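You operate a simulated robot arm through the tools that you are given. There is no shell and no other tool. Be economical: measure what you need, move in short steps, check, and stop when the job is done.

You run a simulated two-armed robot. Do the job below in one go: nothing can be reset, and whatever is moved stays where it is left.

TASK
Hold the white tube, draw the brass rod, change hands and fit it in the purple block.
Fine: stand the empty tube on the yellow board, lock the red latch and move the orange slider to 3. Set down upright: what you pick out.
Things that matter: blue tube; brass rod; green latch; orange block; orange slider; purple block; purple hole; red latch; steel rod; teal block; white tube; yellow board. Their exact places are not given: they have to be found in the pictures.

Only the result counts: the job must be done as asked and must still hold three seconds after the hand-in. Knocking over, shifting, dropping, spilling or breaking anything else fails it.

THE ROBOT
Two 7-joint arms with two-finger parallel grippers on one trunk, on a base that drives. Base frame: it is fixed to the floor where the robot stands at the start and does not move with it; the origin is under the middle of the robot, x ahead of it, y to its left, z up; the surface under the hand at the start is at about z = 800. Lengths are in mm, angles in degrees, forces in N, time in s.
The left shoulder is at the start at [50, 177, 1129], the right one opposite. With the tool pointing down near the work surface each hand reaches from about 220 to 700 mm from the robot's upright axis, wherever it stands, measured 20 degrees to its own side. Places, roughly: green latch [700, -800, 900]; orange block [400, -300, 800]; orange slider [400, -600, 800]; purple block [500, -300, 800]; purple hole [500, -300, 800]; red latch [700, -500, 900]; teal block [600, -300, 800]; yellow board [700, 100, 800]. Payload 3.43 kg a hand.
Tool frame (each hand has its own): the origin (TCP) lies between the finger pads and is the grasp point; the fingertips stand 34 mm ahead of it; z points along the fingers, y is the line along which they close. Largest opening 128 mm; finger width 24, thickness 12; the body of the gripper, 48 by 130 mm, starts 96 mm behind the TCP.
Orientation is told as [roll, pitch, yaw] about the base's x, y, z axes, in that order, counted from this pose: with the fingers straight down and closing along the base's y, the tool's x points along the base's -x, its y along +y and its z along -z.

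THE INTERFACE
- The arms move only by the tool jog_arm. It takes "left_moves", "right_moves" or both (then of equal length, played together; a hand with none holds still); each is a list of rows, each a list of 7 numbers: the shift along the tool's x, y, z in units of 40 mm (1.0 is 40 mm), then the turn, a rotation vector about the tool's x, y, z in units of 8 degrees (1.0 is 8 degrees), then the opening, from 0 (shut) to 1 (fully open). In form: [[tx, ty, tz, wx, wy, wz, hand], ...]. A call has 1 to 8 rows; each row shifts and turns the commanded pose from where the row before left it, along the tool's axes as they then stand. A call with a number of a shift or a turn outside -1 to 1 is refused whole. Each row takes 0.2 s and may step no farther than 50 mm and 8.6 degrees from the row before; otherwise, or with a gripper value out of range, the whole call is refused. Where a pose cannot be reached the arm comes as near as it can. A force on the tool above 70 N (or 10 N above the force at the start of the call, whichever is more), or a blocked arm, ends the call early, and 0.2 s more pass. Each finger travels about 108 mm/s and halts on what it meets, pressing with about 41 N; the grip force reading is that of the motor and also rises with nothing between the fingers. The clock runs only during rows and for 0.2 s after the last one: add rows that do not move to give the fingers time. It gives the time, the measured TCP pose, the force on the tool (base axes), the opening and the grip force at its end, in the units of the frame above (readings bear some noise), with the torque about the TCP (base axes, N m) and any sound that the robot's microphone picked up.
- Cameras (640 x 400 px; columns grow to the right, rows downward): "scene" is now at [155.8, -32, 1306.3]; the picture's right is [-0.34, -0.94, 0.00], its down [-0.40, 0.15, -0.90] and it looks along [0.85, -0.31, -0.43] (base axes); focal length 214 px, centre (320, 200). "left" rides on the left gripper at [76, 11, -160] in its tool frame; the picture's right is [-0.15, 0.99, 0.00], its down [-0.88, -0.13, -0.46] and it looks along [-0.45, -0.07, 0.89] (tool axes); focal length 234 px, centre (320, 200). "right" rides on the right gripper at [76, -11, -160] in its tool frame; the picture's right is [0.15, 0.99, 0.00], its down [-0.88, 0.13, -0.46] and it looks along [-0.45, 0.07, 0.89] (tool axes); focal length 234 px, centre (320, 200).
- snapshot(camera): a new picture of that camera. The clock stands still meanwhile.
- slide_trunk(by): slides the trunk up (or, below 0, down) by that many mm; the arms and the scene camera ride with it, the base frame stays. It gives what a move gives, with no picture.
- base_move(legs): drives the robot by 1 to 6 legs, each [ahead, turn to the left] in mm and degrees, along the robot's own axes; the way and the turn of a leg run together, so that a leg with both is an arc; at most 1500 mm and 180 degrees a leg. The arms and the cameras ride along, it lands a little off, and it stops where it bumps. It gives what a move gives.
- head_to(pan, tilt): turns the head with the scene camera to pan (to the left, within 80 degrees either way) and tilt (down, from -29 to 69), counted from straight ahead of the robot. It gives what a move gives.
- probe_pixels(camera, pixels): there is no depth. For up to 12 entries [column, row, z] of the newest picture of that camera ("zoom" is the newest enlarged one), the place [x, y] in the base frame at which the ray of that pixel passes the height z, good to about 3 mm. The clock stands still meanwhile.
- enlarge(camera, box): a new picture of the part [left, top, right, bottom] of that camera's present view, enlarged. The clock stands still meanwhile.
- sign_off(): hands the job in; it is judged then, once.

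Go step by step. Measure first, check grasps and placings, and put right what went wrong. The budget is 80 turns and 58 pictures, counting those below and the enlarged ones. Unless the task says otherwise, let go and move clear before handing in.

The tools are called by a JSON object that holds its "fn" and its "kwargs". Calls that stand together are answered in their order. jog_arm: Moves the arms, as the interface text tells. Its arguments: {"type":"object","properties":{"left_moves":{"type":"array"},"right_moves":{"type":"array"}},"required":[]} The other tools are called the same way: slide_trunk (by) slides the trunk up or down; base_move (legs) drives the base; head_to (pan, tilt) turns the head that bears the scene camera; snapshot (camera) takes a picture; probe_pixels (camera, pixels) gives the place at which the rays of pixels pass given heights; enlarge (camera, box) takes an enlarged picture of a part of a camera's view; sign_off () hands the job in.

At the start:

```text
clock: 0.0
left_eef_pos: [441.0, 3.3, 1187.6]
left_orientation: [0.0, 0.0, 0.0]
left_ft_force: [-0.5, 0.1, 0.4]
left_torque: [-0.03, -0.01, 0.0]
left_gripper_width: 128.0
left_grip_force: 0.1
right_eef_pos: [317.0, -304.9, 1243.3]
right_orientation: [-0.1, -0.1, 0.0]
right_ft_force: [0.6, -0.4, -0.5]
right_torque: [-0.01, 0.01, 0.02]
right_gripper_width: 128.1
right_grip_force: 0.1
trunk travel left (down, up): [-300.0, 101.0]
robot x, y, heading: [-1.4, -0.2, 0.4]
head pan, tilt: [-20.2, 25.5]
```

scene: 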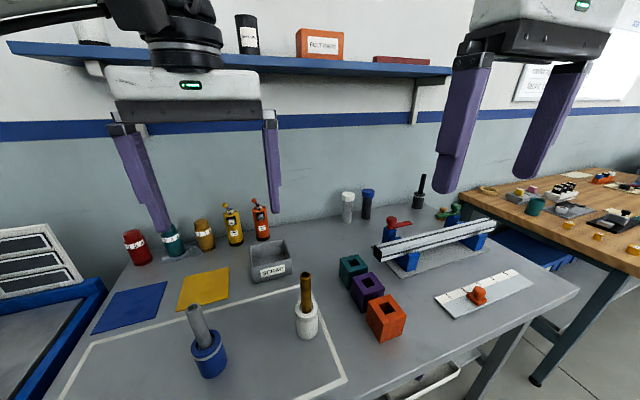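
right: 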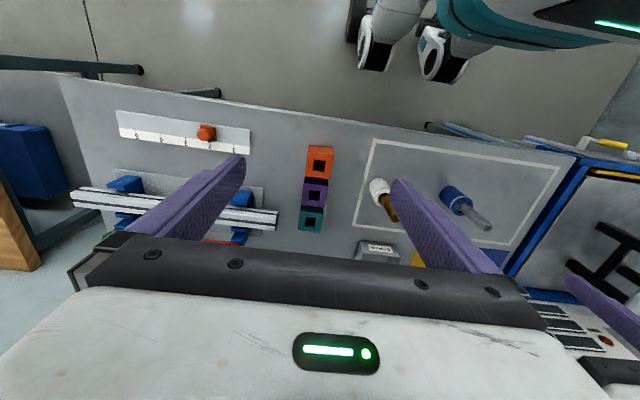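
left: 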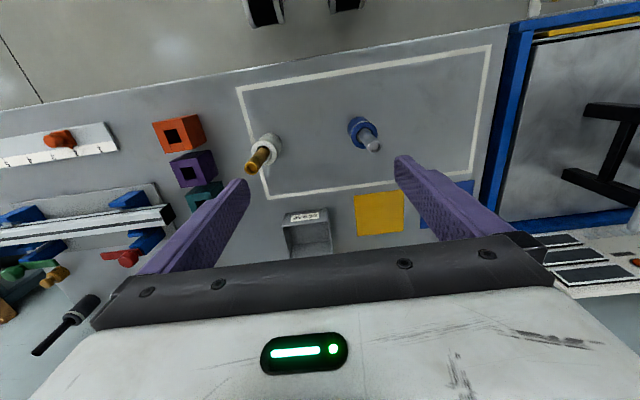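

The white tube with the brass rod is near scene (306,310), the purple block near (368,288), the slider at (478,295) and the red latch at (392,228). I'll enlarge these areas to measure them.

{"fn": "enlarge", "kwargs": {"camera": "scene", "box": [260, 230, 420, 350]}}

{"fn": "probe_pixels", "kwargs": {"camera": "scene", "pixels": [[306, 335, 800], [306, 306, 860], [306, 275, 930], [203, 289, 800], [368, 302, 800], [478, 302, 800], [390, 240, 800], [404, 270, 800], [480, 243, 800]]}}

{"fn": "enlarge", "kwargs": {"camera": "scene", "box": [360, 170, 560, 330]}}

```text
3.33 times, centred on (340, 290) of scene
```

zoom: 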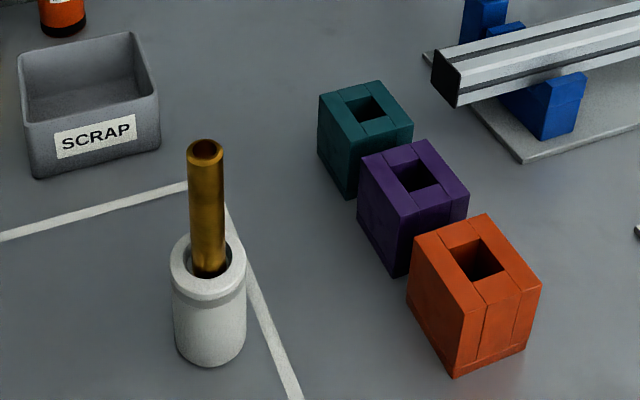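

```text
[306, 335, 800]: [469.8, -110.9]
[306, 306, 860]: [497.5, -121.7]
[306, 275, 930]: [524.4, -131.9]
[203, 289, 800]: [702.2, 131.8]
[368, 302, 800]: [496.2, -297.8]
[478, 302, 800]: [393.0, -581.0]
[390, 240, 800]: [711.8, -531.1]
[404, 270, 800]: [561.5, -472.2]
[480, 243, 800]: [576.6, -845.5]
```

```text
2.50 times, centred on (460, 250) of scene
```

zoom: 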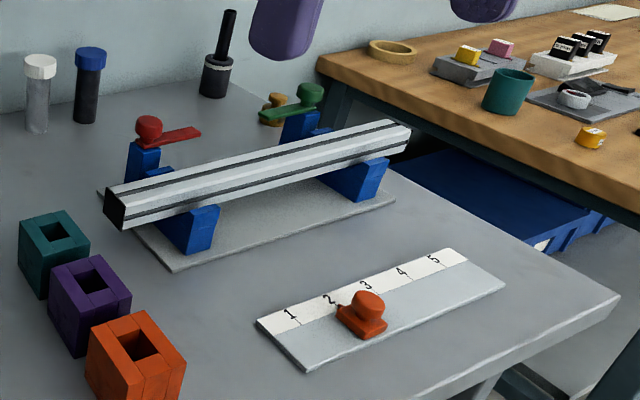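

The rod stands about 70 mm proud of the white tube. I need heights, so I'll probe the tube, rod and block features at several z values and look through the right wrist camera.

{"fn": "probe_pixels", "kwargs": {"camera": "scene", "pixels": [[307, 334.5, 800], [307, 309, 850], [307, 309, 880], [301.5, 274, 900], [301.5, 274, 940], [301.5, 274, 980], [368, 283, 850], [368, 283, 870], [177, 307, 800], [183, 275, 800], [230, 268, 800], [225, 298, 800]]}}

{"fn": "enlarge", "kwargs": {"camera": "right", "box": [280, 130, 440, 230]}}

{"fn": "enlarge", "kwargs": {"camera": "left", "box": [120, 100, 312, 220]}}

```text
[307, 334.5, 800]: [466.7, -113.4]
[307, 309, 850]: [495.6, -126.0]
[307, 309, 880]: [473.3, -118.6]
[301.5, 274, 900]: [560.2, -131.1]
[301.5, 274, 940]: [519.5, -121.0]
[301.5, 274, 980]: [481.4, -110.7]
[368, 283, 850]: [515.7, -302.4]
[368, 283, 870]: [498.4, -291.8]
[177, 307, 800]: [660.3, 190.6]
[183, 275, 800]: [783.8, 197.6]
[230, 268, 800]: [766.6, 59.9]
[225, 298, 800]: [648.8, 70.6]
```

```text
4.00 times, centred on (360, 180) of right
```

zoom: 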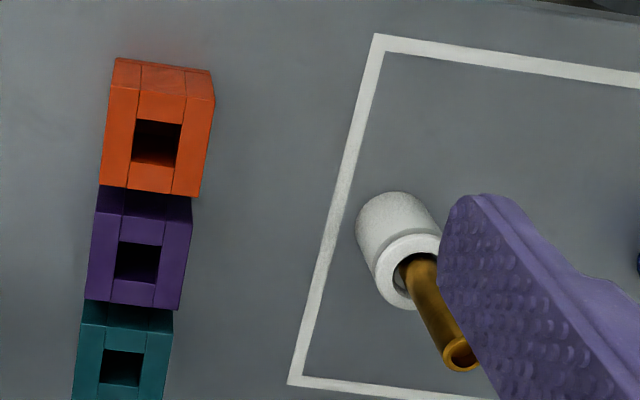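

```text
3.33 times, centred on (216, 160) of left
```

zoom: 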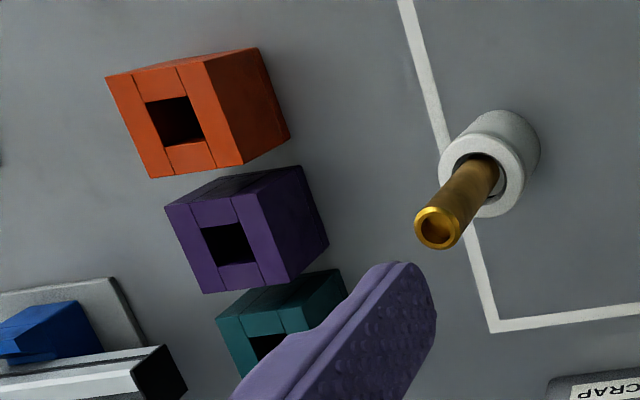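

Now triangulating: rod top is at left (251.4,167.8) / right (395.5,218.3), tube top at left (264.6,153.4) / right (382.5,197), and the purple hole at left (189.6,173) / right (314.5,195.8).

{"fn": "probe_pixels", "kwargs": {"camera": "left", "pixels": [[251.4, 167.8, 930], [251.4, 167.8, 990], [264.6, 153.4, 860], [264.6, 153.4, 900], [189.6, 172.9, 850], [189.6, 172.9, 890]]}}

{"fn": "probe_pixels", "kwargs": {"camera": "right", "pixels": [[395.5, 218.3, 930], [395.5, 218.3, 990], [382.5, 197, 860], [382.5, 197, 900], [314.5, 195.8, 850], [314.5, 195.8, 890]]}}

{"fn": "probe_pixels", "kwargs": {"camera": "scene", "pixels": [[302, 275, 930], [302, 275, 990], [307, 309, 860], [307, 309, 900], [367.5, 283, 850], [367.5, 283, 890]]}}

```text
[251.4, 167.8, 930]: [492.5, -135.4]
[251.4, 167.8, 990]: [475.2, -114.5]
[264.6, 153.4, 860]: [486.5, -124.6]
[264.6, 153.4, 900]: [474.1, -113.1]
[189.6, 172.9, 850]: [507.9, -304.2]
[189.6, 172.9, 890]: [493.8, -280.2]
```

```text
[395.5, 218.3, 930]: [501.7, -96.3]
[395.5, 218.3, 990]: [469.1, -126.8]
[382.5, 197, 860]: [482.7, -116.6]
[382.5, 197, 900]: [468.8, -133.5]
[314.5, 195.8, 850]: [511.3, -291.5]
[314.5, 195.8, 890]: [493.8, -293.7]
```

```text
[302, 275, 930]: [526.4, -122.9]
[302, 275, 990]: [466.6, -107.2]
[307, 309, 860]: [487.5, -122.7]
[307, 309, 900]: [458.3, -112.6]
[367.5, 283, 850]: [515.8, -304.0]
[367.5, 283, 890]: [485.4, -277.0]
```

Triangulation gives tube ≈(481,-119) with its top at z≈865, rod top ≈976, and purple hole ≈(502,-292) with its top at z≈869. The right hand will hold the tube tilted, the left will draw from above, and then I'll hand over; first I tilt the right hand by -48°.

{"fn": "jog_arm", "kwargs": {"right_moves": [[0, 0, 0, 0, -1, 0, 1], [0, 0, 0, 0, -1, 0, 1], [0, 0, 0, 0, -1, 0, 1], [0, 0, 0, 0, -1, 0, 1], [0, 0, 0, 0, -1, 0, 1], [0, 0, 0, 0, -1, 0, 1], [0, 0, 0, 0, 0, 0, 1]]}}

```text
clock: 1.6
left_eef_pos: [439.8, 4.8, 1186.7]
left_orientation: [0.0, 0.0, 0.0]
left_ft_force: [-0.2, -0.6, 1.1]
left_torque: [-0.02, 0.0, 0.01]
left_gripper_width: 128.0
left_grip_force: 0.1
right_eef_pos: [317.2, -305.1, 1245.1]
right_orientation: [0.0, -48.1, -0.1]
right_ft_force: [0.2, -0.1, -0.3]
right_torque: [0.03, 0.01, -0.03]
right_gripper_width: 128.1
right_grip_force: 0.1
trunk travel left (down, up): [-300.0, 101.0]
robot x, y, heading: [-1.8, -2.1, 0.2]
head pan, tilt: [-20.2, 25.5]
```

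The tilt worked with the TCP fixed. Next I move the right hand to the approach point (377,-119,935).

{"fn": "jog_arm", "kwargs": {"right_moves": [[0.59, 0.58, 0.78, 0, 0, 0, 1], [0.59, 0.58, 0.78, 0, 0, 0, 1], [0.59, 0.58, 0.78, 0, 0, 0, 1], [0.59, 0.58, 0.78, 0, 0, 0, 1], [0.59, 0.58, 0.78, 0, 0, 0, 1], [0.59, 0.58, 0.78, 0, 0, 0, 1], [0.59, 0.58, 0.78, 0, 0, 0, 1], [0.59, 0.58, 0.78, 0, 0, 0, 1]]}}

{"fn": "snapshot", "kwargs": {"camera": "right"}}

{"fn": "snapshot", "kwargs": {"camera": "scene"}}

```text
clock: 3.4
left_eef_pos: [441.1, 3.4, 1187.8]
left_orientation: [-0.1, 0.1, 0.0]
left_ft_force: [0.4, 0.4, -0.5]
left_torque: [0.04, -0.01, 0.01]
left_gripper_width: 128.2
left_grip_force: 0.1
right_eef_pos: [431.5, -110.9, 991.9]
right_orientation: [0.2, -48.3, -0.2]
right_ft_force: [0.2, 0.3, -0.9]
right_torque: [0.0, 0.04, 0.02]
right_gripper_width: 127.7
right_grip_force: 0.2
right hand out of reach, approached as far as the arm can: row 3, 4, 5, 6
trunk travel left (down, up): [-300.0, 101.0]
robot x, y, heading: [2.4, 3.3, 0.0]
head pan, tilt: [-20.2, 25.5]
```

```text
50 pictures are left
```

right: 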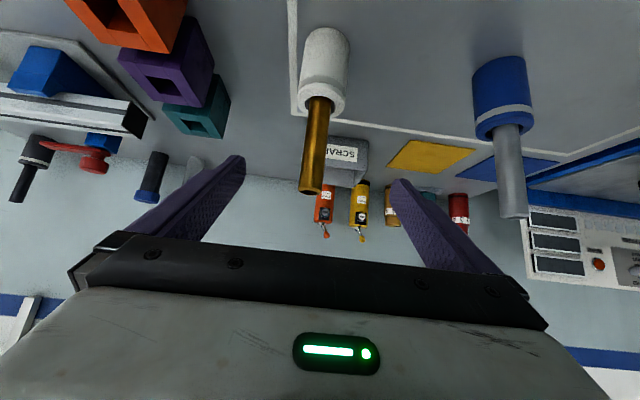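

```text
49 pictures are left
```

scene: 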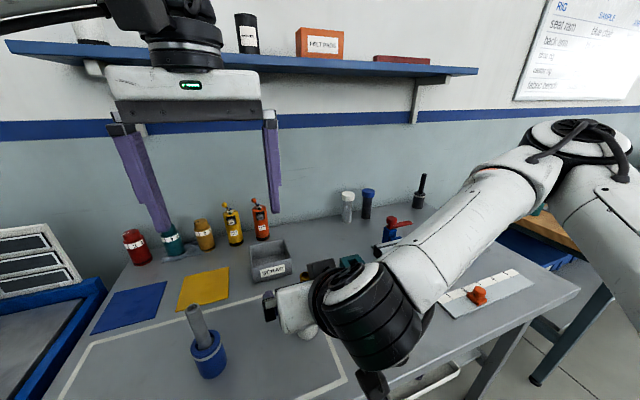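

The arm was cramped near the body (rows 3–6 were out of reach); it now sits at (431,-111,992) with the rod between the fingers and no contact. I'll back the base 120 mm to make room.

{"fn": "base_move", "kwargs": {"legs": [[-120, 0]]}}

{"fn": "snapshot", "kwargs": {"camera": "right"}}

```text
clock: 4.6
left_eef_pos: [321.4, 2.6, 1188.1]
left_orientation: [0.1, -0.1, 0.0]
left_ft_force: [-0.2, -1.1, 0.5]
left_torque: [-0.03, -0.07, 0.01]
left_gripper_width: 128.1
left_grip_force: 0.1
right_eef_pos: [311.3, -110.7, 991.3]
right_orientation: [0.0, -48.1, 0.1]
right_ft_force: [-0.9, 0.5, 0.3]
right_torque: [-0.04, 0.0, 0.0]
right_gripper_width: 128.2
right_grip_force: 0.0
trunk travel left (down, up): [-300.0, 101.0]
robot x, y, heading: [-115.2, 1.1, -0.0]
head pan, tilt: [-20.2, 25.5]
```

```text
48 pictures are left
```

right: 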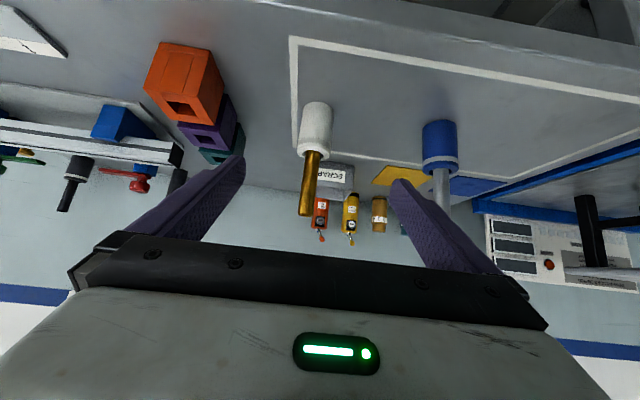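

The hand is at (311,-111,991). I'll refine the tube position from this view: tube top ring at (315,149), bottom edge near (318,104), rod top at (306,213).

{"fn": "probe_pixels", "kwargs": {"camera": "right", "pixels": [[314.5, 149, 865], [318, 110, 800], [306, 211, 976], [440, 160, 865], [440, 127, 800], [178, 104, 869]]}}

```text
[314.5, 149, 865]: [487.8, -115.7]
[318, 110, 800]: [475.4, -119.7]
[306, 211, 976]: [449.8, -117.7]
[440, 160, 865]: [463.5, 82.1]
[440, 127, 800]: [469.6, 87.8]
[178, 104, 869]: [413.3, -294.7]
```

The tube axis is at y≈-118. I advance about 217 mm along the tool axis to straddle the tube.

{"fn": "jog_arm", "kwargs": {"right_moves": [[-0.01, -0.03, 0.9, 0, 0, 0, 1], [-0.01, -0.03, 0.9, 0, 0, 0, 1], [-0.01, -0.03, 0.9, 0, 0, 0, 1], [-0.01, -0.03, 0.9, 0, 0, 0, 1], [-0.01, -0.03, 0.9, 0, 0, 0, 1], [-0.01, -0.03, 0.9, 0, 0, 0, 1]]}}

{"fn": "snapshot", "kwargs": {"camera": "scene"}}

{"fn": "snapshot", "kwargs": {"camera": "right"}}

```text
clock: 6.0
left_eef_pos: [322.8, 5.0, 1187.9]
left_orientation: [0.0, 0.0, 0.0]
left_ft_force: [0.1, 0.7, -0.1]
left_torque: [-0.02, -0.04, -0.03]
left_gripper_width: 128.1
left_grip_force: 0.0
right_eef_pos: [460.1, -177.8, 887.7]
right_orientation: [0.2, -48.0, 0.0]
right_ft_force: [-0.2, 0.6, -0.3]
right_torque: [0.02, -0.01, -0.01]
right_gripper_width: 127.9
right_grip_force: 0.0
right hand out of reach, approached as far as the arm can: row 1, 2, 3, 4, 5, 6
trunk travel left (down, up): [-300.0, 101.0]
robot x, y, heading: [-116.3, 0.8, 0.1]
head pan, tilt: [-20.2, 25.5]
```

```text
47 pictures are left
```

scene: 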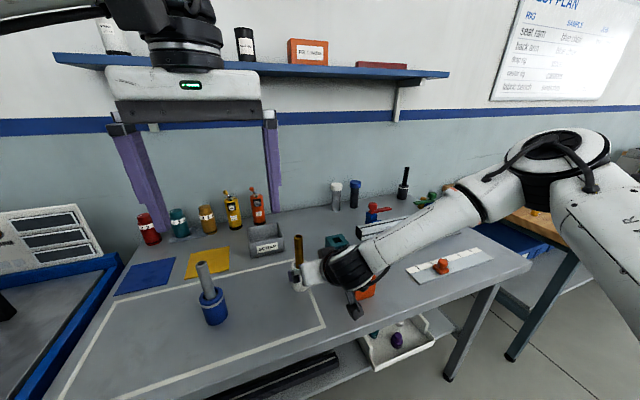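

```text
46 pictures are left
```

right: 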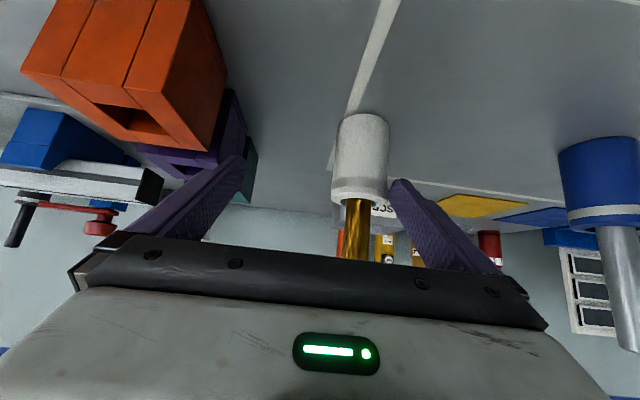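

The reach failed sideways: the hand sits at y=-178 with the tube near its left finger, though the force is nil. I'll retract along the tool axis, then yaw the hand 40° left so the wrist stays on the arm's own side.

{"fn": "jog_arm", "kwargs": {"right_moves": [[0, 0, -0.9, 0, 0, 0, 1], [0, 0, -0.9, 0, 0, 0, 1], [0, 0, -0.9, 0, 0, 0, 1], [0, 0, 0, -0.743, 0, -0.669, 1], [0, 0, 0, -0.743, 0, -0.669, 1], [0, 0, 0, -0.743, 0, -0.669, 1], [0, 0, 0, -0.743, 0, -0.669, 1], [0, 0, 0, -0.743, 0, -0.669, 1]]}}

```text
clock: 7.8
left_eef_pos: [322.4, 3.9, 1187.1]
left_orientation: [0.0, 0.0, -0.1]
left_ft_force: [0.0, -0.2, -1.2]
left_torque: [0.04, -0.01, 0.0]
left_gripper_width: 127.9
left_grip_force: 0.1
right_eef_pos: [376.5, -179.3, 960.8]
right_orientation: [-0.1, -48.0, 40.0]
right_ft_force: [-0.4, -0.2, -0.1]
right_torque: [0.01, -0.06, 0.01]
right_gripper_width: 128.1
right_grip_force: 0.2
trunk travel left (down, up): [-300.0, 101.0]
robot x, y, heading: [-118.2, 5.8, -0.1]
head pan, tilt: [-20.2, 25.5]
```

Yaw 40 was reached cleanly at (376,-179,961). Next is a lateral correction, then about 156 mm along the tool axis to the tube.

{"fn": "jog_arm", "kwargs": {"right_moves": [[0.155, -0.52, 0, 0, 0, 0, 1], [0, 0, 0.75, 0, 0, 0, 1], [0, 0, 0.75, 0, 0, 0, 1], [0, 0, 0.75, 0, 0, 0, 1]]}}

{"fn": "snapshot", "kwargs": {"camera": "right"}}

```text
clock: 8.8
left_eef_pos: [323.6, 4.5, 1188.4]
left_orientation: [0.0, 0.0, 0.1]
left_ft_force: [-1.2, -0.2, -0.3]
left_torque: [-0.02, 0.02, -0.01]
left_gripper_width: 127.9
left_grip_force: 0.1
right_eef_pos: [440.3, -153.5, 895.1]
right_orientation: [-0.1, -48.0, 39.9]
right_ft_force: [-0.2, 0.2, 1.0]
right_torque: [-0.02, -0.01, -0.02]
right_gripper_width: 128.0
right_grip_force: 0.0
trunk travel left (down, up): [-300.0, 101.0]
robot x, y, heading: [-117.4, 0.5, 0.0]
head pan, tilt: [-20.2, 25.5]
```

```text
45 pictures are left
```

right: 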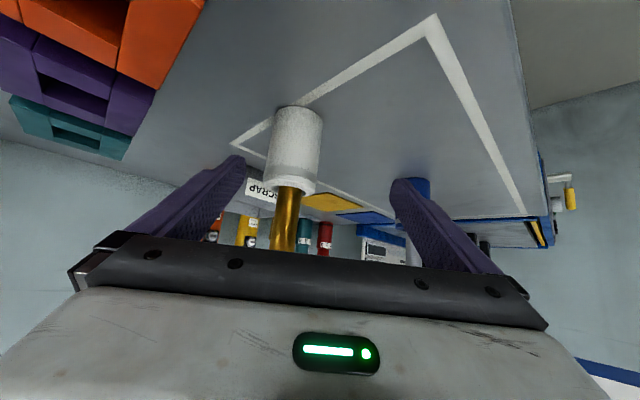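

The tube appears about 26 px left of the finger midline, which disagrees with my estimate. I'll probe the tube here before going on.

{"fn": "probe_pixels", "kwargs": {"camera": "right", "pixels": [[292, 184, 865], [298, 115, 800], [296, 150, 835], [290, 184, 880], [320, 167, 855]]}}

{"fn": "snapshot", "kwargs": {"camera": "scene"}}

```text
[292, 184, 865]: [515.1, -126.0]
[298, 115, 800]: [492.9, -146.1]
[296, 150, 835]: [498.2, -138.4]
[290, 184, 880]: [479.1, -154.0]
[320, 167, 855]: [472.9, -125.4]
```

```text
44 pictures are left
```

scene: 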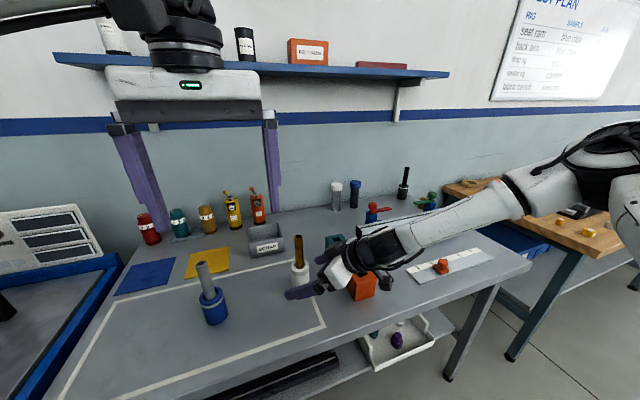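

I need to know whether the tube moved earlier, so I'll enlarge the scene and probe the tube against the block.

{"fn": "enlarge", "kwargs": {"camera": "scene", "box": [260, 215, 380, 305]}}

{"fn": "probe_pixels", "kwargs": {"camera": "zoom", "pixels": [[217, 340, 800], [213, 262, 865], [205, 115, 976], [217, 340, 805], [330, 130, 865]]}}

```text
4.44 times, centred on (320, 260) of scene
```

zoom: 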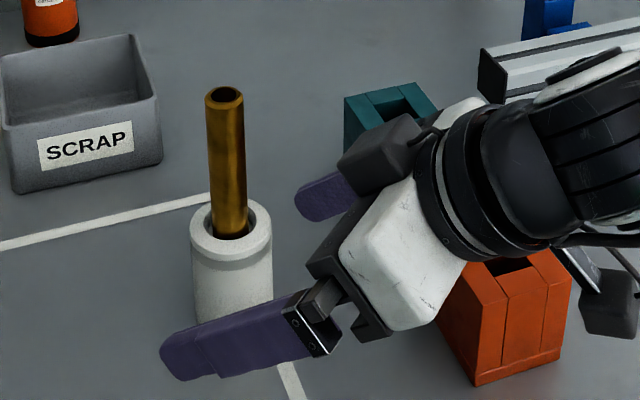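

```text
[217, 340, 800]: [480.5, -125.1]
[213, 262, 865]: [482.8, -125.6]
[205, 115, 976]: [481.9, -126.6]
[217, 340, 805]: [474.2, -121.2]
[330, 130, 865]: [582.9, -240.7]
```

With the zoom visible, the tube ring centre is (231,231) and the rod top is (224,95); I re-probe those.

{"fn": "probe_pixels", "kwargs": {"camera": "zoom", "pixels": [[231, 231, 865], [224, 95, 976], [231, 231, 855], [190, 195, 800], [160, 145, 800]]}}

{"fn": "enlarge", "kwargs": {"camera": "left", "box": [200, 100, 360, 200]}}

```text
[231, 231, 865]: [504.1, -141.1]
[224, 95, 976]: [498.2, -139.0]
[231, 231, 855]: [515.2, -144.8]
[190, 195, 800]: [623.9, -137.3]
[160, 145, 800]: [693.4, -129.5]
```

```text
4.00 times, centred on (280, 150) of left
```

zoom: 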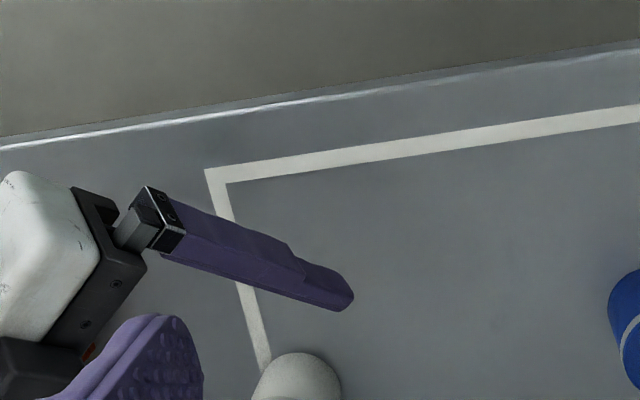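

The tube is really at about (500,-140), matching both cameras. I shift -27 mm along tool y, advance 63 mm, and check before closing.

{"fn": "jog_arm", "kwargs": {"right_moves": [[0, -0.68, 0, 0, 0, 0, 1], [0, 0, 0.79, 0, 0, 0, 1], [0, 0, 0.79, 0, 0, 0, 1]]}}

{"fn": "snapshot", "kwargs": {"camera": "right"}}

{"fn": "enlarge", "kwargs": {"camera": "scene", "box": [260, 215, 380, 305]}}

```text
clock: 9.6
left_eef_pos: [323.4, 3.8, 1188.3]
left_orientation: [-0.1, 0.0, 0.0]
left_ft_force: [0.2, 0.6, 0.5]
left_torque: [0.03, -0.03, 0.01]
left_gripper_width: 128.2
left_grip_force: 0.2
right_eef_pos: [486.3, -148.0, 860.6]
right_orientation: [-0.1, -47.7, 40.1]
right_ft_force: [-0.2, 0.1, 0.1]
right_torque: [0.01, 0.01, 0.02]
right_gripper_width: 127.7
right_grip_force: 0.1
right hand out of reach, approached as far as the arm can: row 3
trunk travel left (down, up): [-300.0, 101.0]
robot x, y, heading: [-119.5, -1.4, -0.0]
head pan, tilt: [-20.2, 25.5]
```

```text
41 pictures are left
```

right: 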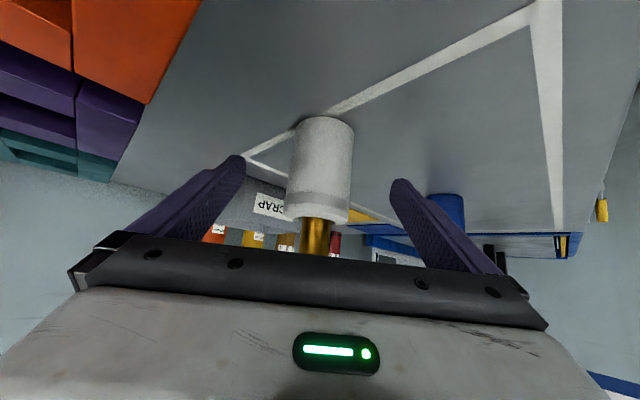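

```text
4.44 times, centred on (320, 260) of scene
```

zoom: 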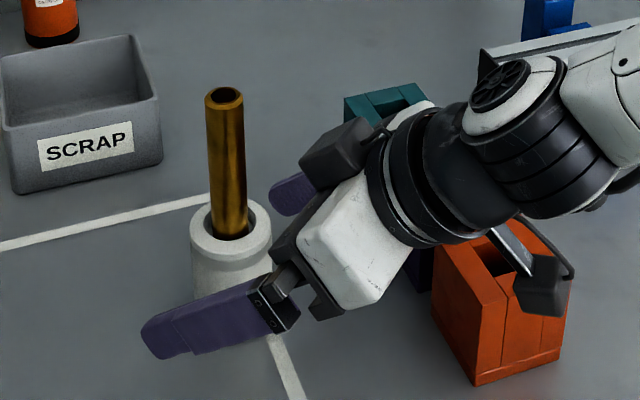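

The arm is near its limit at (486,-148,861), with the tube centred between the fingers (col 320) and untouched. I'll lower the trunk 60 mm while raising the hand first, to gain reach: hand up 40, trunk down 60.

{"fn": "jog_arm", "kwargs": {"right_moves": [[-0.74, 0, -0.67, 0, 0, 0, 1]]}}

{"fn": "slide_trunk", "kwargs": {"by": -50}}

```text
clock: 10.0
left_eef_pos: [322.5, 4.3, 1187.8]
left_orientation: [0.0, 0.1, 0.0]
left_ft_force: [0.1, -0.1, -0.8]
left_torque: [0.01, -0.01, 0.0]
left_gripper_width: 128.1
left_grip_force: 0.2
right_eef_pos: [486.7, -147.1, 902.3]
right_orientation: [-0.2, -48.0, 40.4]
right_ft_force: [-0.3, 0.0, 0.8]
right_torque: [-0.04, -0.01, -0.02]
right_gripper_width: 127.8
right_grip_force: 0.1
trunk travel left (down, up): [-300.0, 101.0]
robot x, y, heading: [-116.7, -1.0, 0.0]
head pan, tilt: [-20.2, 25.5]
```

```text
clock: 10.9
left_eef_pos: [322.7, 4.9, 1138.6]
left_orientation: [0.0, 0.0, 0.0]
left_ft_force: [-0.4, 0.5, 0.4]
left_torque: [0.01, -0.01, 0.01]
left_gripper_width: 127.8
left_grip_force: 0.0
right_eef_pos: [486.1, -148.5, 851.0]
right_orientation: [0.0, -48.1, 40.0]
right_ft_force: [0.0, -0.3, 0.0]
right_torque: [0.05, 0.02, -0.03]
right_gripper_width: 128.1
right_grip_force: 0.0
trunk travel left (down, up): [-250.0, 151.0]
robot x, y, heading: [-117.6, 0.7, -0.0]
head pan, tilt: [-20.2, 25.5]
```

The hand is at (486,-148,851). I move 8 mm forward and close on the tube.

{"fn": "jog_arm", "kwargs": {"right_moves": [[-0.13, 0, 0.145, 0, 0, 0, 1], [0, 0, 0, 0, 0, 0, 0.6], [0, 0, 0, 0, 0, 0, 0.45], [0, 0, 0, 0, 0, 0, 0.3], [0, 0, 0, 0, 0, 0, 0.1], [0, 0, 0, 0, 0, 0, 0.1]]}}

{"fn": "enlarge", "kwargs": {"camera": "scene", "box": [240, 180, 400, 280]}}

{"fn": "snapshot", "kwargs": {"camera": "left"}}

```text
clock: 12.3
left_eef_pos: [324.0, 3.2, 1138.2]
left_orientation: [0.0, -0.1, 0.0]
left_ft_force: [-0.2, 0.0, -0.6]
left_torque: [0.01, 0.0, 0.03]
left_gripper_width: 127.8
left_grip_force: 0.0
right_eef_pos: [490.4, -145.5, 851.6]
right_orientation: [-0.1, -48.2, 39.9]
right_ft_force: [-0.2, -0.2, -1.2]
right_torque: [-0.15, 0.09, -0.01]
right_gripper_width: 49.7
right_grip_force: 41.5
right hand out of reach, approached as far as the arm can: row 1
trunk travel left (down, up): [-250.0, 151.0]
robot x, y, heading: [-114.7, 2.5, 0.2]
head pan, tilt: [-20.2, 25.5]
```

```text
4.00 times, centred on (320, 230) of scene
```

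zoom: 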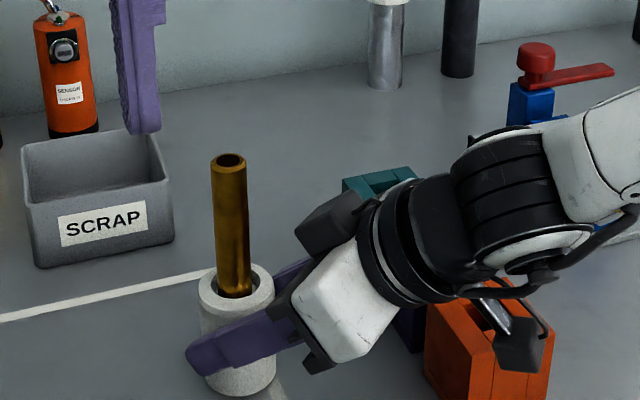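

```text
38 pictures are left
```

left: 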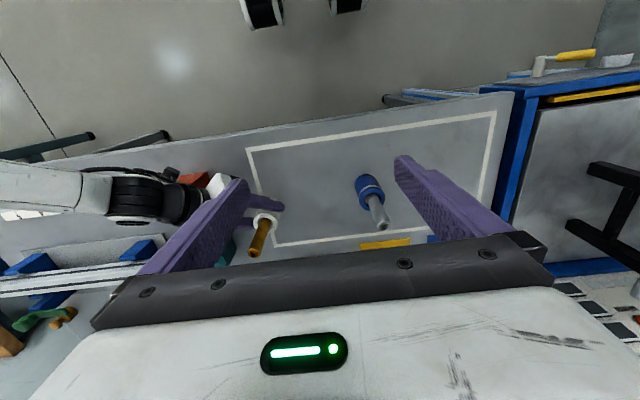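

The tube is gripped (49.7 mm, 41 N). Next I locate the rod top in the scene zoom (230,161) and the left view (256,252).

{"fn": "probe_pixels", "kwargs": {"camera": "zoom", "pixels": [[230, 161, 976], [230, 161, 986], [233, 282, 867]]}}

{"fn": "probe_pixels", "kwargs": {"camera": "left", "pixels": [[254, 252, 976], [254, 252, 960], [264, 219, 867]]}}

```text
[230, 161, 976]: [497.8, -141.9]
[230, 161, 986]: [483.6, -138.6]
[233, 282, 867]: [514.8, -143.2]
```

```text
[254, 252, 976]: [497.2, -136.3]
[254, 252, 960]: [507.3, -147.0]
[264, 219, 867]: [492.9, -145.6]
```

The rod top is at about (498,-139,976). The left hand, half open, moves over it and descends to just above.

{"fn": "jog_arm", "kwargs": {"left_moves": [[-0.875, -0.715, 0, 0, 0, 0, 0.55], [-0.875, -0.715, 0, 0, 0, 0, 0.55], [-0.875, -0.715, 0, 0, 0, 0, 0.55], [-0.875, -0.715, 0, 0, 0, 0, 0.55], [-0.875, -0.715, 0, 0, 0, 0, 0.55], [0, 0, 0.9, 0, 0, 0, 0.55], [0, 0, 0.9, 0, 0, 0, 0.55], [0, 0, 0.8, 0, 0, 0, 0.55]]}}

{"fn": "snapshot", "kwargs": {"camera": "left"}}

{"fn": "snapshot", "kwargs": {"camera": "scene"}}

```text
clock: 14.2
left_eef_pos: [381.5, -41.8, 1033.7]
left_orientation: [0.0, 0.0, 0.1]
left_ft_force: [-0.6, -0.4, 0.4]
left_torque: [0.01, 0.01, -0.01]
left_gripper_width: 70.4
left_grip_force: 0.1
left hand out of reach, approached as far as the arm can: row 2, 3, 4, 5
right_eef_pos: [490.5, -146.3, 851.4]
right_orientation: [-0.1, -48.3, 40.0]
right_ft_force: [0.4, 0.8, -0.2]
right_torque: [0.01, 0.04, -0.02]
right_gripper_width: 50.9
right_grip_force: 41.3
trunk travel left (down, up): [-250.0, 151.0]
robot x, y, heading: [-117.3, 0.8, 0.1]
head pan, tilt: [-20.2, 25.5]
```

```text
37 pictures are left
```

left: 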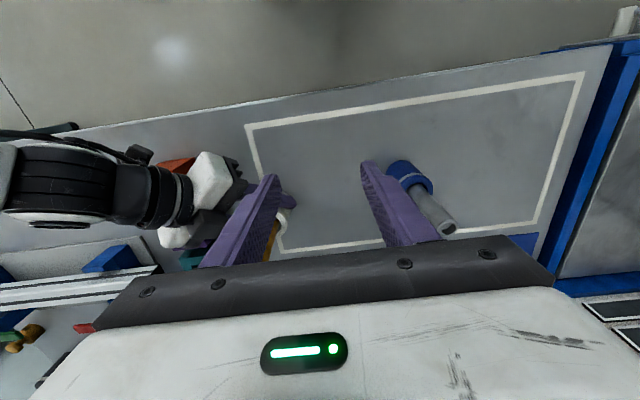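

```text
36 pictures are left
```

scene: 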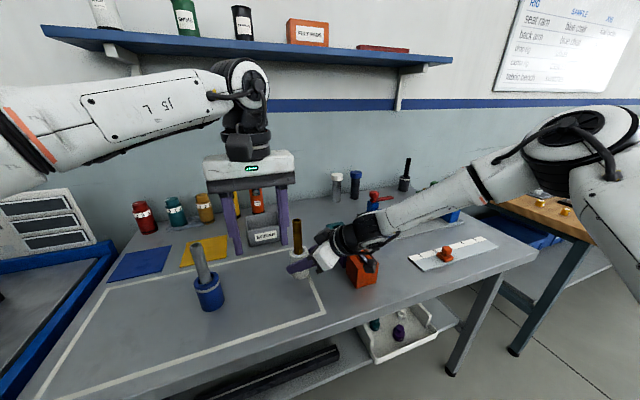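

The left arm can't reach that far over with the base back. I'll lift the held tube 60 mm and bring it closer, to about (403,-80), with more yaw, while the left hand rises clear.

{"fn": "jog_arm", "kwargs": {"left_moves": [[0, 0, -0.9, 0, 0, 0, 0.55], [0, 0, -0.9, 0, 0, 0, 0.55], [0, 0, -0.9, 0, 0, 0, 0.55], [0, 0, -0.9, 0, 0, 0, 0.55], [0, 0, 0, 0, 0, 0, 0.55], [0, 0, 0, 0, 0, 0, 0.55]], "right_moves": [[-0.37, 0, -0.335, 0, 0, 0, 0.1], [-0.37, 0, -0.335, 0, 0, 0, 0.1], [-0.37, 0, -0.335, 0, 0, 0, 0.1], [0.127, 0.81, -0.14, 0, 0, 0, 0.1], [0.127, 0.81, -0.14, 0, 0, 0, 0.1], [0.127, 0.81, -0.14, 0, 0, 0, 0.1]]}}

{"fn": "snapshot", "kwargs": {"camera": "scene"}}

```text
clock: 15.8
left_eef_pos: [373.6, -17.9, 1157.8]
left_orientation: [-1.6, 2.7, 2.4]
left_ft_force: [0.5, 0.1, -0.5]
left_torque: [-0.05, -0.02, 0.02]
left_gripper_width: 70.4
left_grip_force: 0.2
left hand out of reach, approached as far as the arm can: row 4
right_eef_pos: [409.7, -86.3, 909.2]
right_orientation: [-0.1, -48.0, 40.0]
right_ft_force: [-0.8, 0.8, -3.3]
right_torque: [-0.03, 0.0, -0.02]
right_gripper_width: 50.8
right_grip_force: 40.9
trunk travel left (down, up): [-250.0, 151.0]
robot x, y, heading: [-120.0, -0.2, 0.0]
head pan, tilt: [-20.2, 25.5]
stopped in row 6 (left hand): the arm was blocked; the commanded pose is now the measured one
```

```text
35 pictures are left
```

scene: 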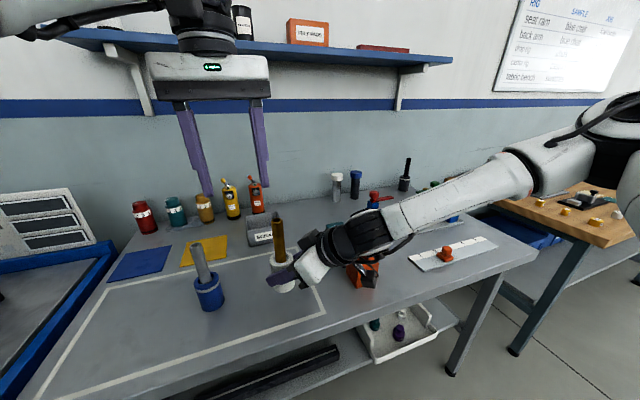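

The tube is held and lifted (right TCP 410,-86,909). The left arm ran near its upper reach limit, so I bring the tube 30 mm further left, yaw it and lower it a bit, and straighten and lower the left hand clear of the rod.

{"fn": "jog_arm", "kwargs": {"right_moves": [[-0.195, 0.735, 0.215, 0, 0, 0, 0.1], [0, 0, 0, -0.743, 0, -0.669, 0.1], [0, 0, 0, -0.743, 0, -0.669, 0.1], [0, 0, 0, -0.743, 0, -0.669, 0.1], [0.557, 0, 0.5, 0, 0, 0, 0.1]], "left_moves": [[0.5, 0.5, 0.4, 0, 0, 0, 0.55], [0, 0, 0, -0.2, -0.34, 0.3, 0.55], [0, 0, 0, 0, 0, 0, 0.55], [0, 0, 0, 0, 0, 0, 0.55], [0, 0, 0, 0, 0, 0, 0.55]]}}

{"fn": "snapshot", "kwargs": {"camera": "scene"}}

{"fn": "snapshot", "kwargs": {"camera": "left"}}

```text
clock: 16.9
left_eef_pos: [351.1, -1.7, 1140.3]
left_orientation: [0.1, -0.1, -0.1]
left_ft_force: [-0.2, -0.3, -0.5]
left_torque: [0.03, 0.0, 0.0]
left_gripper_width: 70.5
left_grip_force: 0.0
right_eef_pos: [373.6, -33.7, 871.0]
right_orientation: [-0.2, -48.1, 63.9]
right_ft_force: [-0.4, -0.1, -3.6]
right_torque: [-0.01, 0.01, 0.07]
right_gripper_width: 50.9
right_grip_force: 40.9
right hand out of reach, approached as far as the arm can: row 4
trunk travel left (down, up): [-250.0, 151.0]
robot x, y, heading: [-115.2, -1.4, -0.1]
head pan, tilt: [-20.2, 25.5]
```

```text
34 pictures are left
```

scene: 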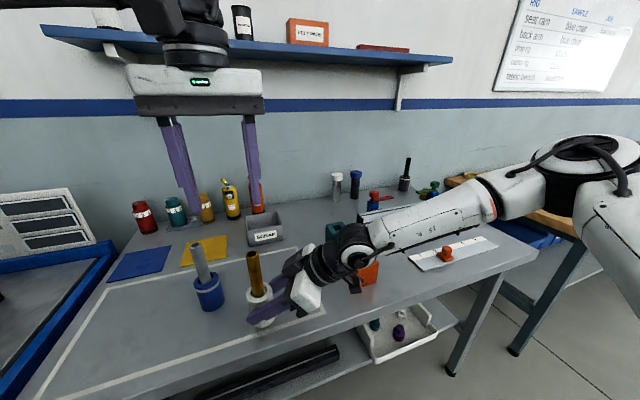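

```text
33 pictures are left
```

left: 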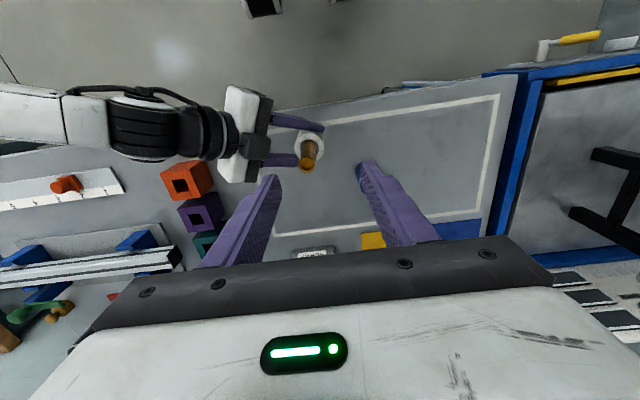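

The tube is now well in front of the left hand: rod top at left (306,164) / scene (252,257), height ≈995. I probe it.

{"fn": "probe_pixels", "kwargs": {"camera": "left", "pixels": [[306, 164, 995], [311, 147, 887], [306, 164, 985]]}}

{"fn": "probe_pixels", "kwargs": {"camera": "scene", "pixels": [[252, 255, 995], [252, 255, 985], [258, 293, 887]]}}

```text
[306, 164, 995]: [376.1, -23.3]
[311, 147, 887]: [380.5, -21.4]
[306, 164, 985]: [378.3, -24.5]
```

```text
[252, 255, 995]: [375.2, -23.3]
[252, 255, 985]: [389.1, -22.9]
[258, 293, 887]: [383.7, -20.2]
```

Both cameras agree on the rod top at (376,-23,995). The left hand moves over it and descends to z≈1000.

{"fn": "jog_arm", "kwargs": {"left_moves": [[-0.625, -0.525, 0, 0, 0, 0, 0.4], [0, 0, 0.875, 0, 0, 0, 0.4], [0, 0, 0.875, 0, 0, 0, 0.4], [0, 0, 0.875, 0, 0, 0, 0.4], [0, 0, 0.45, 0, 0, 0, 0.4]]}}

{"fn": "snapshot", "kwargs": {"camera": "left"}}

{"fn": "enlarge", "kwargs": {"camera": "scene", "box": [160, 150, 360, 350]}}

```text
clock: 18.1
left_eef_pos: [375.9, -21.2, 1019.3]
left_orientation: [0.3, -0.1, -0.1]
left_ft_force: [0.1, 0.1, -0.4]
left_torque: [0.02, 0.01, -0.01]
left_gripper_width: 51.3
left_grip_force: 0.1
right_eef_pos: [373.1, -33.3, 872.0]
right_orientation: [-0.3, -48.2, 64.0]
right_ft_force: [0.2, 0.6, -2.6]
right_torque: [-0.06, -0.01, 0.02]
right_gripper_width: 51.0
right_grip_force: 41.6
trunk travel left (down, up): [-250.0, 151.0]
robot x, y, heading: [-118.8, 0.2, 0.0]
head pan, tilt: [-20.2, 25.5]
```

```text
32 pictures are left
```

left: 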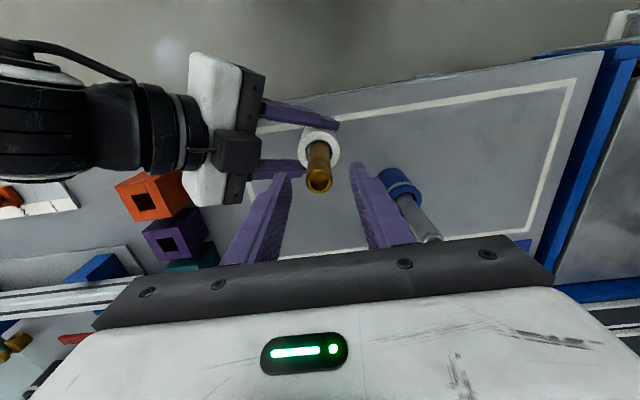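

```text
2.00 times, centred on (260, 250) of scene
```

zoom: 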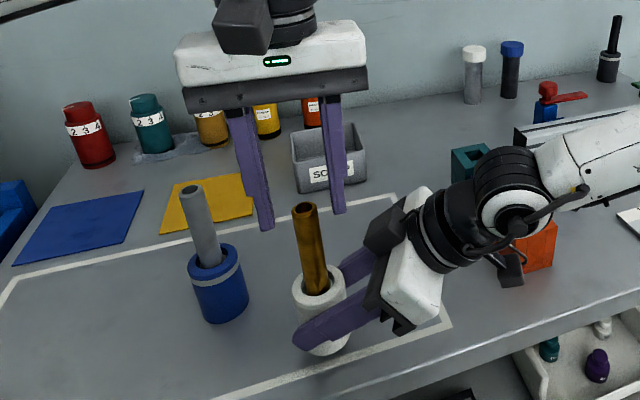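

The rod is centred at col 319 between the left fingers. I descend 24 mm more and close.

{"fn": "jog_arm", "kwargs": {"left_moves": [[0, 0, 0.6, 0, 0, 0, 0.4], [0, 0, 0, 0, 0, 0, 0.3], [0, 0, 0, 0, 0, 0, 0.2], [0, 0, 0, 0, 0, 0, 0.05], [0, 0, 0, 0, 0, 0, 0.05]]}}

{"fn": "enlarge", "kwargs": {"camera": "scene", "box": [200, 200, 360, 320]}}

```text
clock: 19.4
left_eef_pos: [375.6, -21.7, 994.4]
left_orientation: [0.1, -0.1, -0.1]
left_ft_force: [-1.0, -3.1, -0.5]
left_torque: [-0.61, 0.07, 0.02]
left_gripper_width: 21.6
left_grip_force: 40.7
right_eef_pos: [373.1, -33.2, 872.0]
right_orientation: [-0.3, -48.3, 63.9]
right_ft_force: [1.0, 3.4, -4.1]
right_torque: [0.21, 0.04, 0.0]
right_gripper_width: 50.7
right_grip_force: 40.6
trunk travel left (down, up): [-250.0, 151.0]
robot x, y, heading: [-115.4, -0.0, 0.0]
head pan, tilt: [-20.2, 25.5]
```

```text
3.33 times, centred on (280, 260) of scene
```

zoom: 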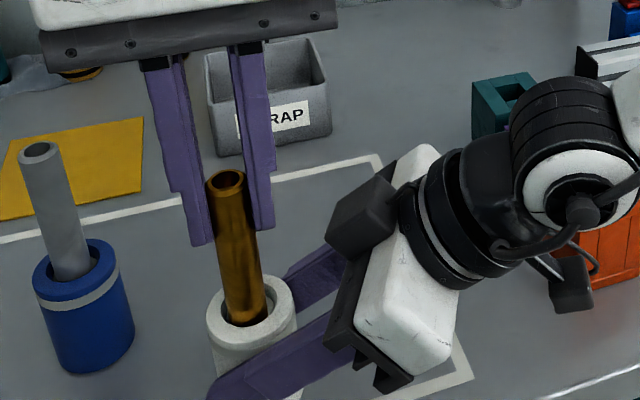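

The rod is gripped at 21.6 mm. I draw it upward while the right hand holds the tube.

{"fn": "jog_arm", "kwargs": {"left_moves": [[0, 0, -0.3, 0, 0, 0, 0.05], [0, 0, -0.7, 0, 0, 0, 0.05], [0, 0, -0.9, 0, 0, 0, 0.05], [0, 0, -0.9, 0, 0, 0, 0.05], [0, 0, -0.9, 0, 0, 0, 0.05]]}}

{"fn": "snapshot", "kwargs": {"camera": "scene"}}

```text
clock: 20.6
left_eef_pos: [377.4, -20.8, 1142.5]
left_orientation: [0.3, -0.2, -0.2]
left_ft_force: [0.1, 0.3, -2.8]
left_torque: [0.04, 0.01, -0.01]
left_gripper_width: 22.1
left_grip_force: 40.8
right_eef_pos: [371.8, -32.8, 871.2]
right_orientation: [-0.3, -48.1, 63.9]
right_ft_force: [0.0, 0.0, -0.1]
right_torque: [0.03, 0.02, -0.02]
right_gripper_width: 50.8
right_grip_force: 40.9
trunk travel left (down, up): [-250.0, 151.0]
robot x, y, heading: [-116.9, -2.5, -0.2]
head pan, tilt: [-20.2, 25.5]
```

```text
29 pictures are left
```

scene: 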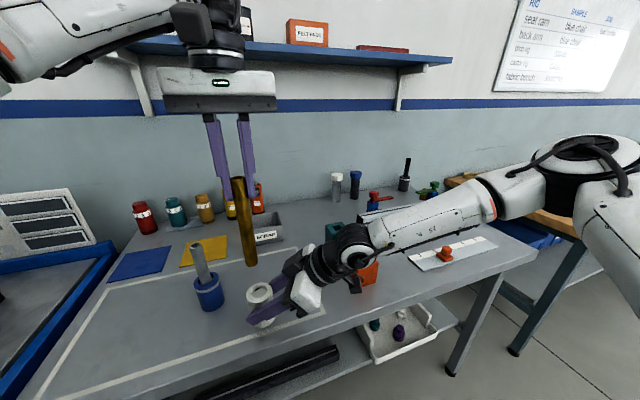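

The rod is fully out (left force -2.8 N, bottom near (251,265) above the tube). I lower the tube about 20 mm onto the table and watch the force.

{"fn": "jog_arm", "kwargs": {"right_moves": [[0.2, 0, 0.18, 0, 0, 0, 0.1], [0.1, 0, 0.09, 0, 0, 0, 0.1], [0.06, 0, 0.054, 0, 0, 0, 0.1]]}}

{"fn": "enlarge", "kwargs": {"camera": "scene", "box": [200, 180, 360, 340]}}

{"fn": "probe_pixels", "kwargs": {"camera": "scene", "pixels": [[251, 263, 980], [251, 263, 990], [251, 263, 970]]}}

```text
clock: 21.4
left_eef_pos: [376.2, -20.6, 1142.3]
left_orientation: [0.2, -0.1, -0.2]
left_ft_force: [0.6, 0.5, -1.8]
left_torque: [0.06, -0.01, 0.01]
left_gripper_width: 21.6
left_grip_force: 40.8
right_eef_pos: [374.2, -34.2, 852.3]
right_orientation: [-0.2, -48.1, 63.9]
right_ft_force: [0.0, 0.5, -0.9]
right_torque: [-0.01, 0.02, -0.02]
right_gripper_width: 50.8
right_grip_force: 41.1
trunk travel left (down, up): [-250.0, 151.0]
robot x, y, heading: [-119.7, 1.3, -0.1]
head pan, tilt: [-20.2, 25.5]
```

```text
2.50 times, centred on (280, 260) of scene
```

zoom: 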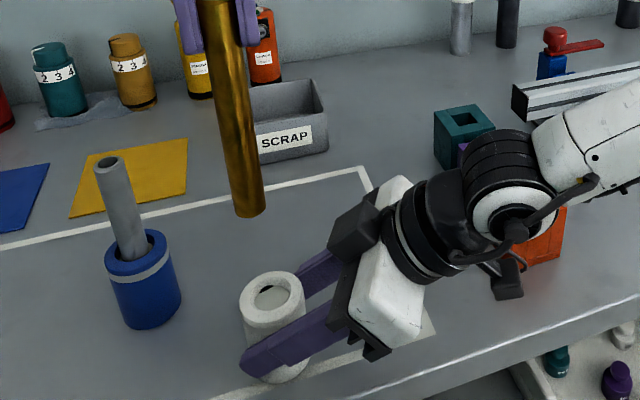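

```text
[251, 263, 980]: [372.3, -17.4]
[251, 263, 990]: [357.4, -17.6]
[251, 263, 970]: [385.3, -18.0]
```

The rod is about 166 mm long (bottom ≈977). The tube is right at table level; I feel for contact with tiny steps.

{"fn": "jog_arm", "kwargs": {"right_moves": [[0.03, 0, 0.027, 0, 0, 0, 0.1], [0.03, 0, 0.027, 0, 0, 0, 0.1], [0, 0, 0, 0, 0, 0, 0.1]]}}

```text
clock: 22.1
left_eef_pos: [376.8, -20.7, 1143.1]
left_orientation: [0.2, -0.2, -0.2]
left_ft_force: [-1.0, 0.7, -1.4]
left_torque: [0.03, 0.01, 0.01]
left_gripper_width: 21.8
left_grip_force: 41.2
right_eef_pos: [375.2, -32.8, 851.5]
right_orientation: [-0.3, -48.3, 64.1]
right_ft_force: [-0.3, -2.2, 8.9]
right_torque: [0.05, 0.24, 0.03]
right_gripper_width: 51.0
right_grip_force: 40.6
trunk travel left (down, up): [-250.0, 151.0]
robot x, y, heading: [-117.7, -2.1, -0.0]
head pan, tilt: [-20.2, 25.5]
```

Contact is 8.9 N upward, so the tube stands. I open and withdraw along the tool axis.

{"fn": "jog_arm", "kwargs": {"right_moves": [[0, 0, 0, 0, 0, 0, 0.6], [0, 0, 0, 0, 0, 0, 0.9], [0, 0, 0, 0, 0, 0, 0.9], [0, 0, -0.6, 0, 0, 0, 0.9], [0, 0, -0.9, 0, 0, 0, 0.9], [0, 0, -0.9, 0, 0, 0, 0.9]]}}

{"fn": "snapshot", "kwargs": {"camera": "scene"}}

```text
clock: 23.6
left_eef_pos: [376.2, -20.5, 1141.7]
left_orientation: [0.1, -0.1, -0.3]
left_ft_force: [-0.2, 0.0, -1.8]
left_torque: [0.05, 0.01, 0.0]
left_gripper_width: 22.1
left_grip_force: 41.1
right_eef_pos: [322.4, -72.4, 904.6]
right_orientation: [-0.5, -48.0, 63.8]
right_ft_force: [-0.1, -0.3, 0.7]
right_torque: [0.01, 0.0, 0.02]
right_gripper_width: 115.6
right_grip_force: 0.0
right hand out of reach, approached as far as the arm can: row 5, 6
trunk travel left (down, up): [-250.0, 151.0]
robot x, y, heading: [-114.3, 2.1, -0.0]
head pan, tilt: [-20.2, 25.5]
```

```text
27 pictures are left
```

scene: 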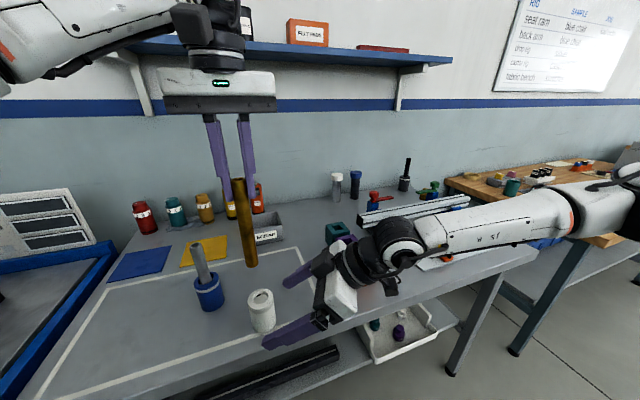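

The empty tube stands at (262,310). For the handover the right hand goes to a pre-pose at (342,-91,1120) beside the rod.

{"fn": "jog_arm", "kwargs": {"right_moves": [[-0.77, -0.13, -0.75, 0, 0, 0, 0.9], [-0.77, -0.13, -0.75, 0, 0, 0, 0.9], [-0.77, -0.13, -0.75, 0, 0, 0, 0.9], [-0.77, -0.13, -0.75, 0, 0, 0, 0.9], [-0.77, -0.13, -0.75, 0, 0, 0, 0.9]]}}

{"fn": "snapshot", "kwargs": {"camera": "scene"}}

```text
clock: 24.8
left_eef_pos: [377.2, -20.1, 1142.5]
left_orientation: [0.3, 0.0, -0.1]
left_ft_force: [-0.3, 0.7, -3.2]
left_torque: [0.03, 0.01, 0.01]
left_gripper_width: 21.9
left_grip_force: 41.0
right_eef_pos: [314.5, -53.4, 1113.4]
right_orientation: [-0.1, -48.0, 63.8]
right_ft_force: [0.7, -0.4, 0.2]
right_torque: [0.0, 0.04, 0.0]
right_gripper_width: 115.0
right_grip_force: 0.1
right hand out of reach, approached as far as the arm can: row 1, 2, 3, 4, 5
trunk travel left (down, up): [-250.0, 151.0]
robot x, y, heading: [-112.3, -0.3, 0.2]
head pan, tilt: [-20.2, 25.5]
```

```text
26 pictures are left
```

scene: 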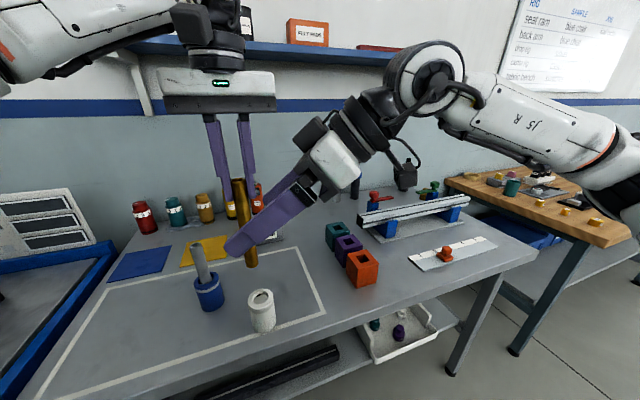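

The right hand is at (314,-53,1113), offset about -41 mm in tool y. I shift across, then advance about 69 mm along the tool to straddle the rod at z≈1050.

{"fn": "jog_arm", "kwargs": {"right_moves": [[0.1, -0.5, 0, 0, 0, 0, 0.9], [0.13, -0.52, 0, 0, 0, 0, 0.9], [0, 0, 0.6, 0, 0, 0, 0.9], [0, 0, 0.5, 0, 0, 0, 0.9]]}}

{"fn": "snapshot", "kwargs": {"camera": "right"}}

{"fn": "enlarge", "kwargs": {"camera": "scene", "box": [180, 120, 340, 280]}}

```text
clock: 25.8
left_eef_pos: [377.2, -21.0, 1141.4]
left_orientation: [0.3, -0.1, -0.3]
left_ft_force: [1.8, 0.4, -2.0]
left_torque: [0.05, -0.02, -0.03]
left_gripper_width: 21.8
left_grip_force: 41.3
right_eef_pos: [329.9, -23.1, 1082.6]
right_orientation: [-0.1, -48.1, 63.9]
right_ft_force: [0.5, -0.5, -0.6]
right_torque: [-0.02, 0.01, -0.01]
right_gripper_width: 115.0
right_grip_force: 0.1
right hand out of reach, approached as far as the arm can: row 1, 2
trunk travel left (down, up): [-250.0, 151.0]
robot x, y, heading: [-114.9, 2.3, 0.1]
head pan, tilt: [-20.2, 25.5]
```

```text
25 pictures are left
```

right: 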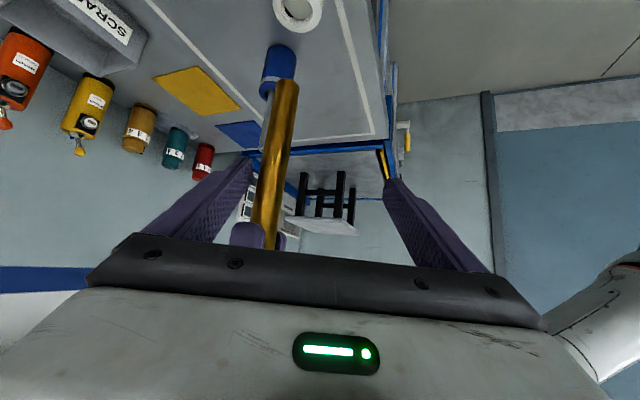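

```text
2.50 times, centred on (260, 200) of scene
```

zoom: 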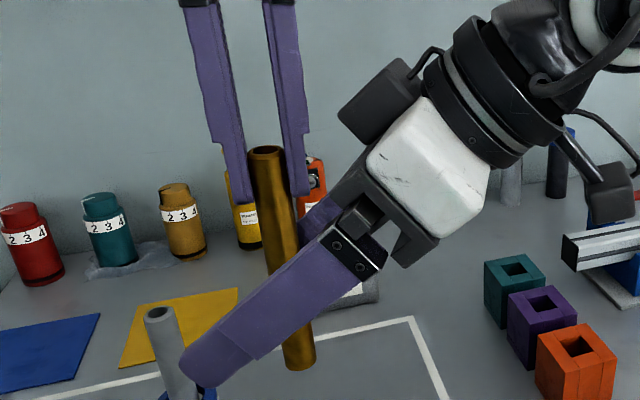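

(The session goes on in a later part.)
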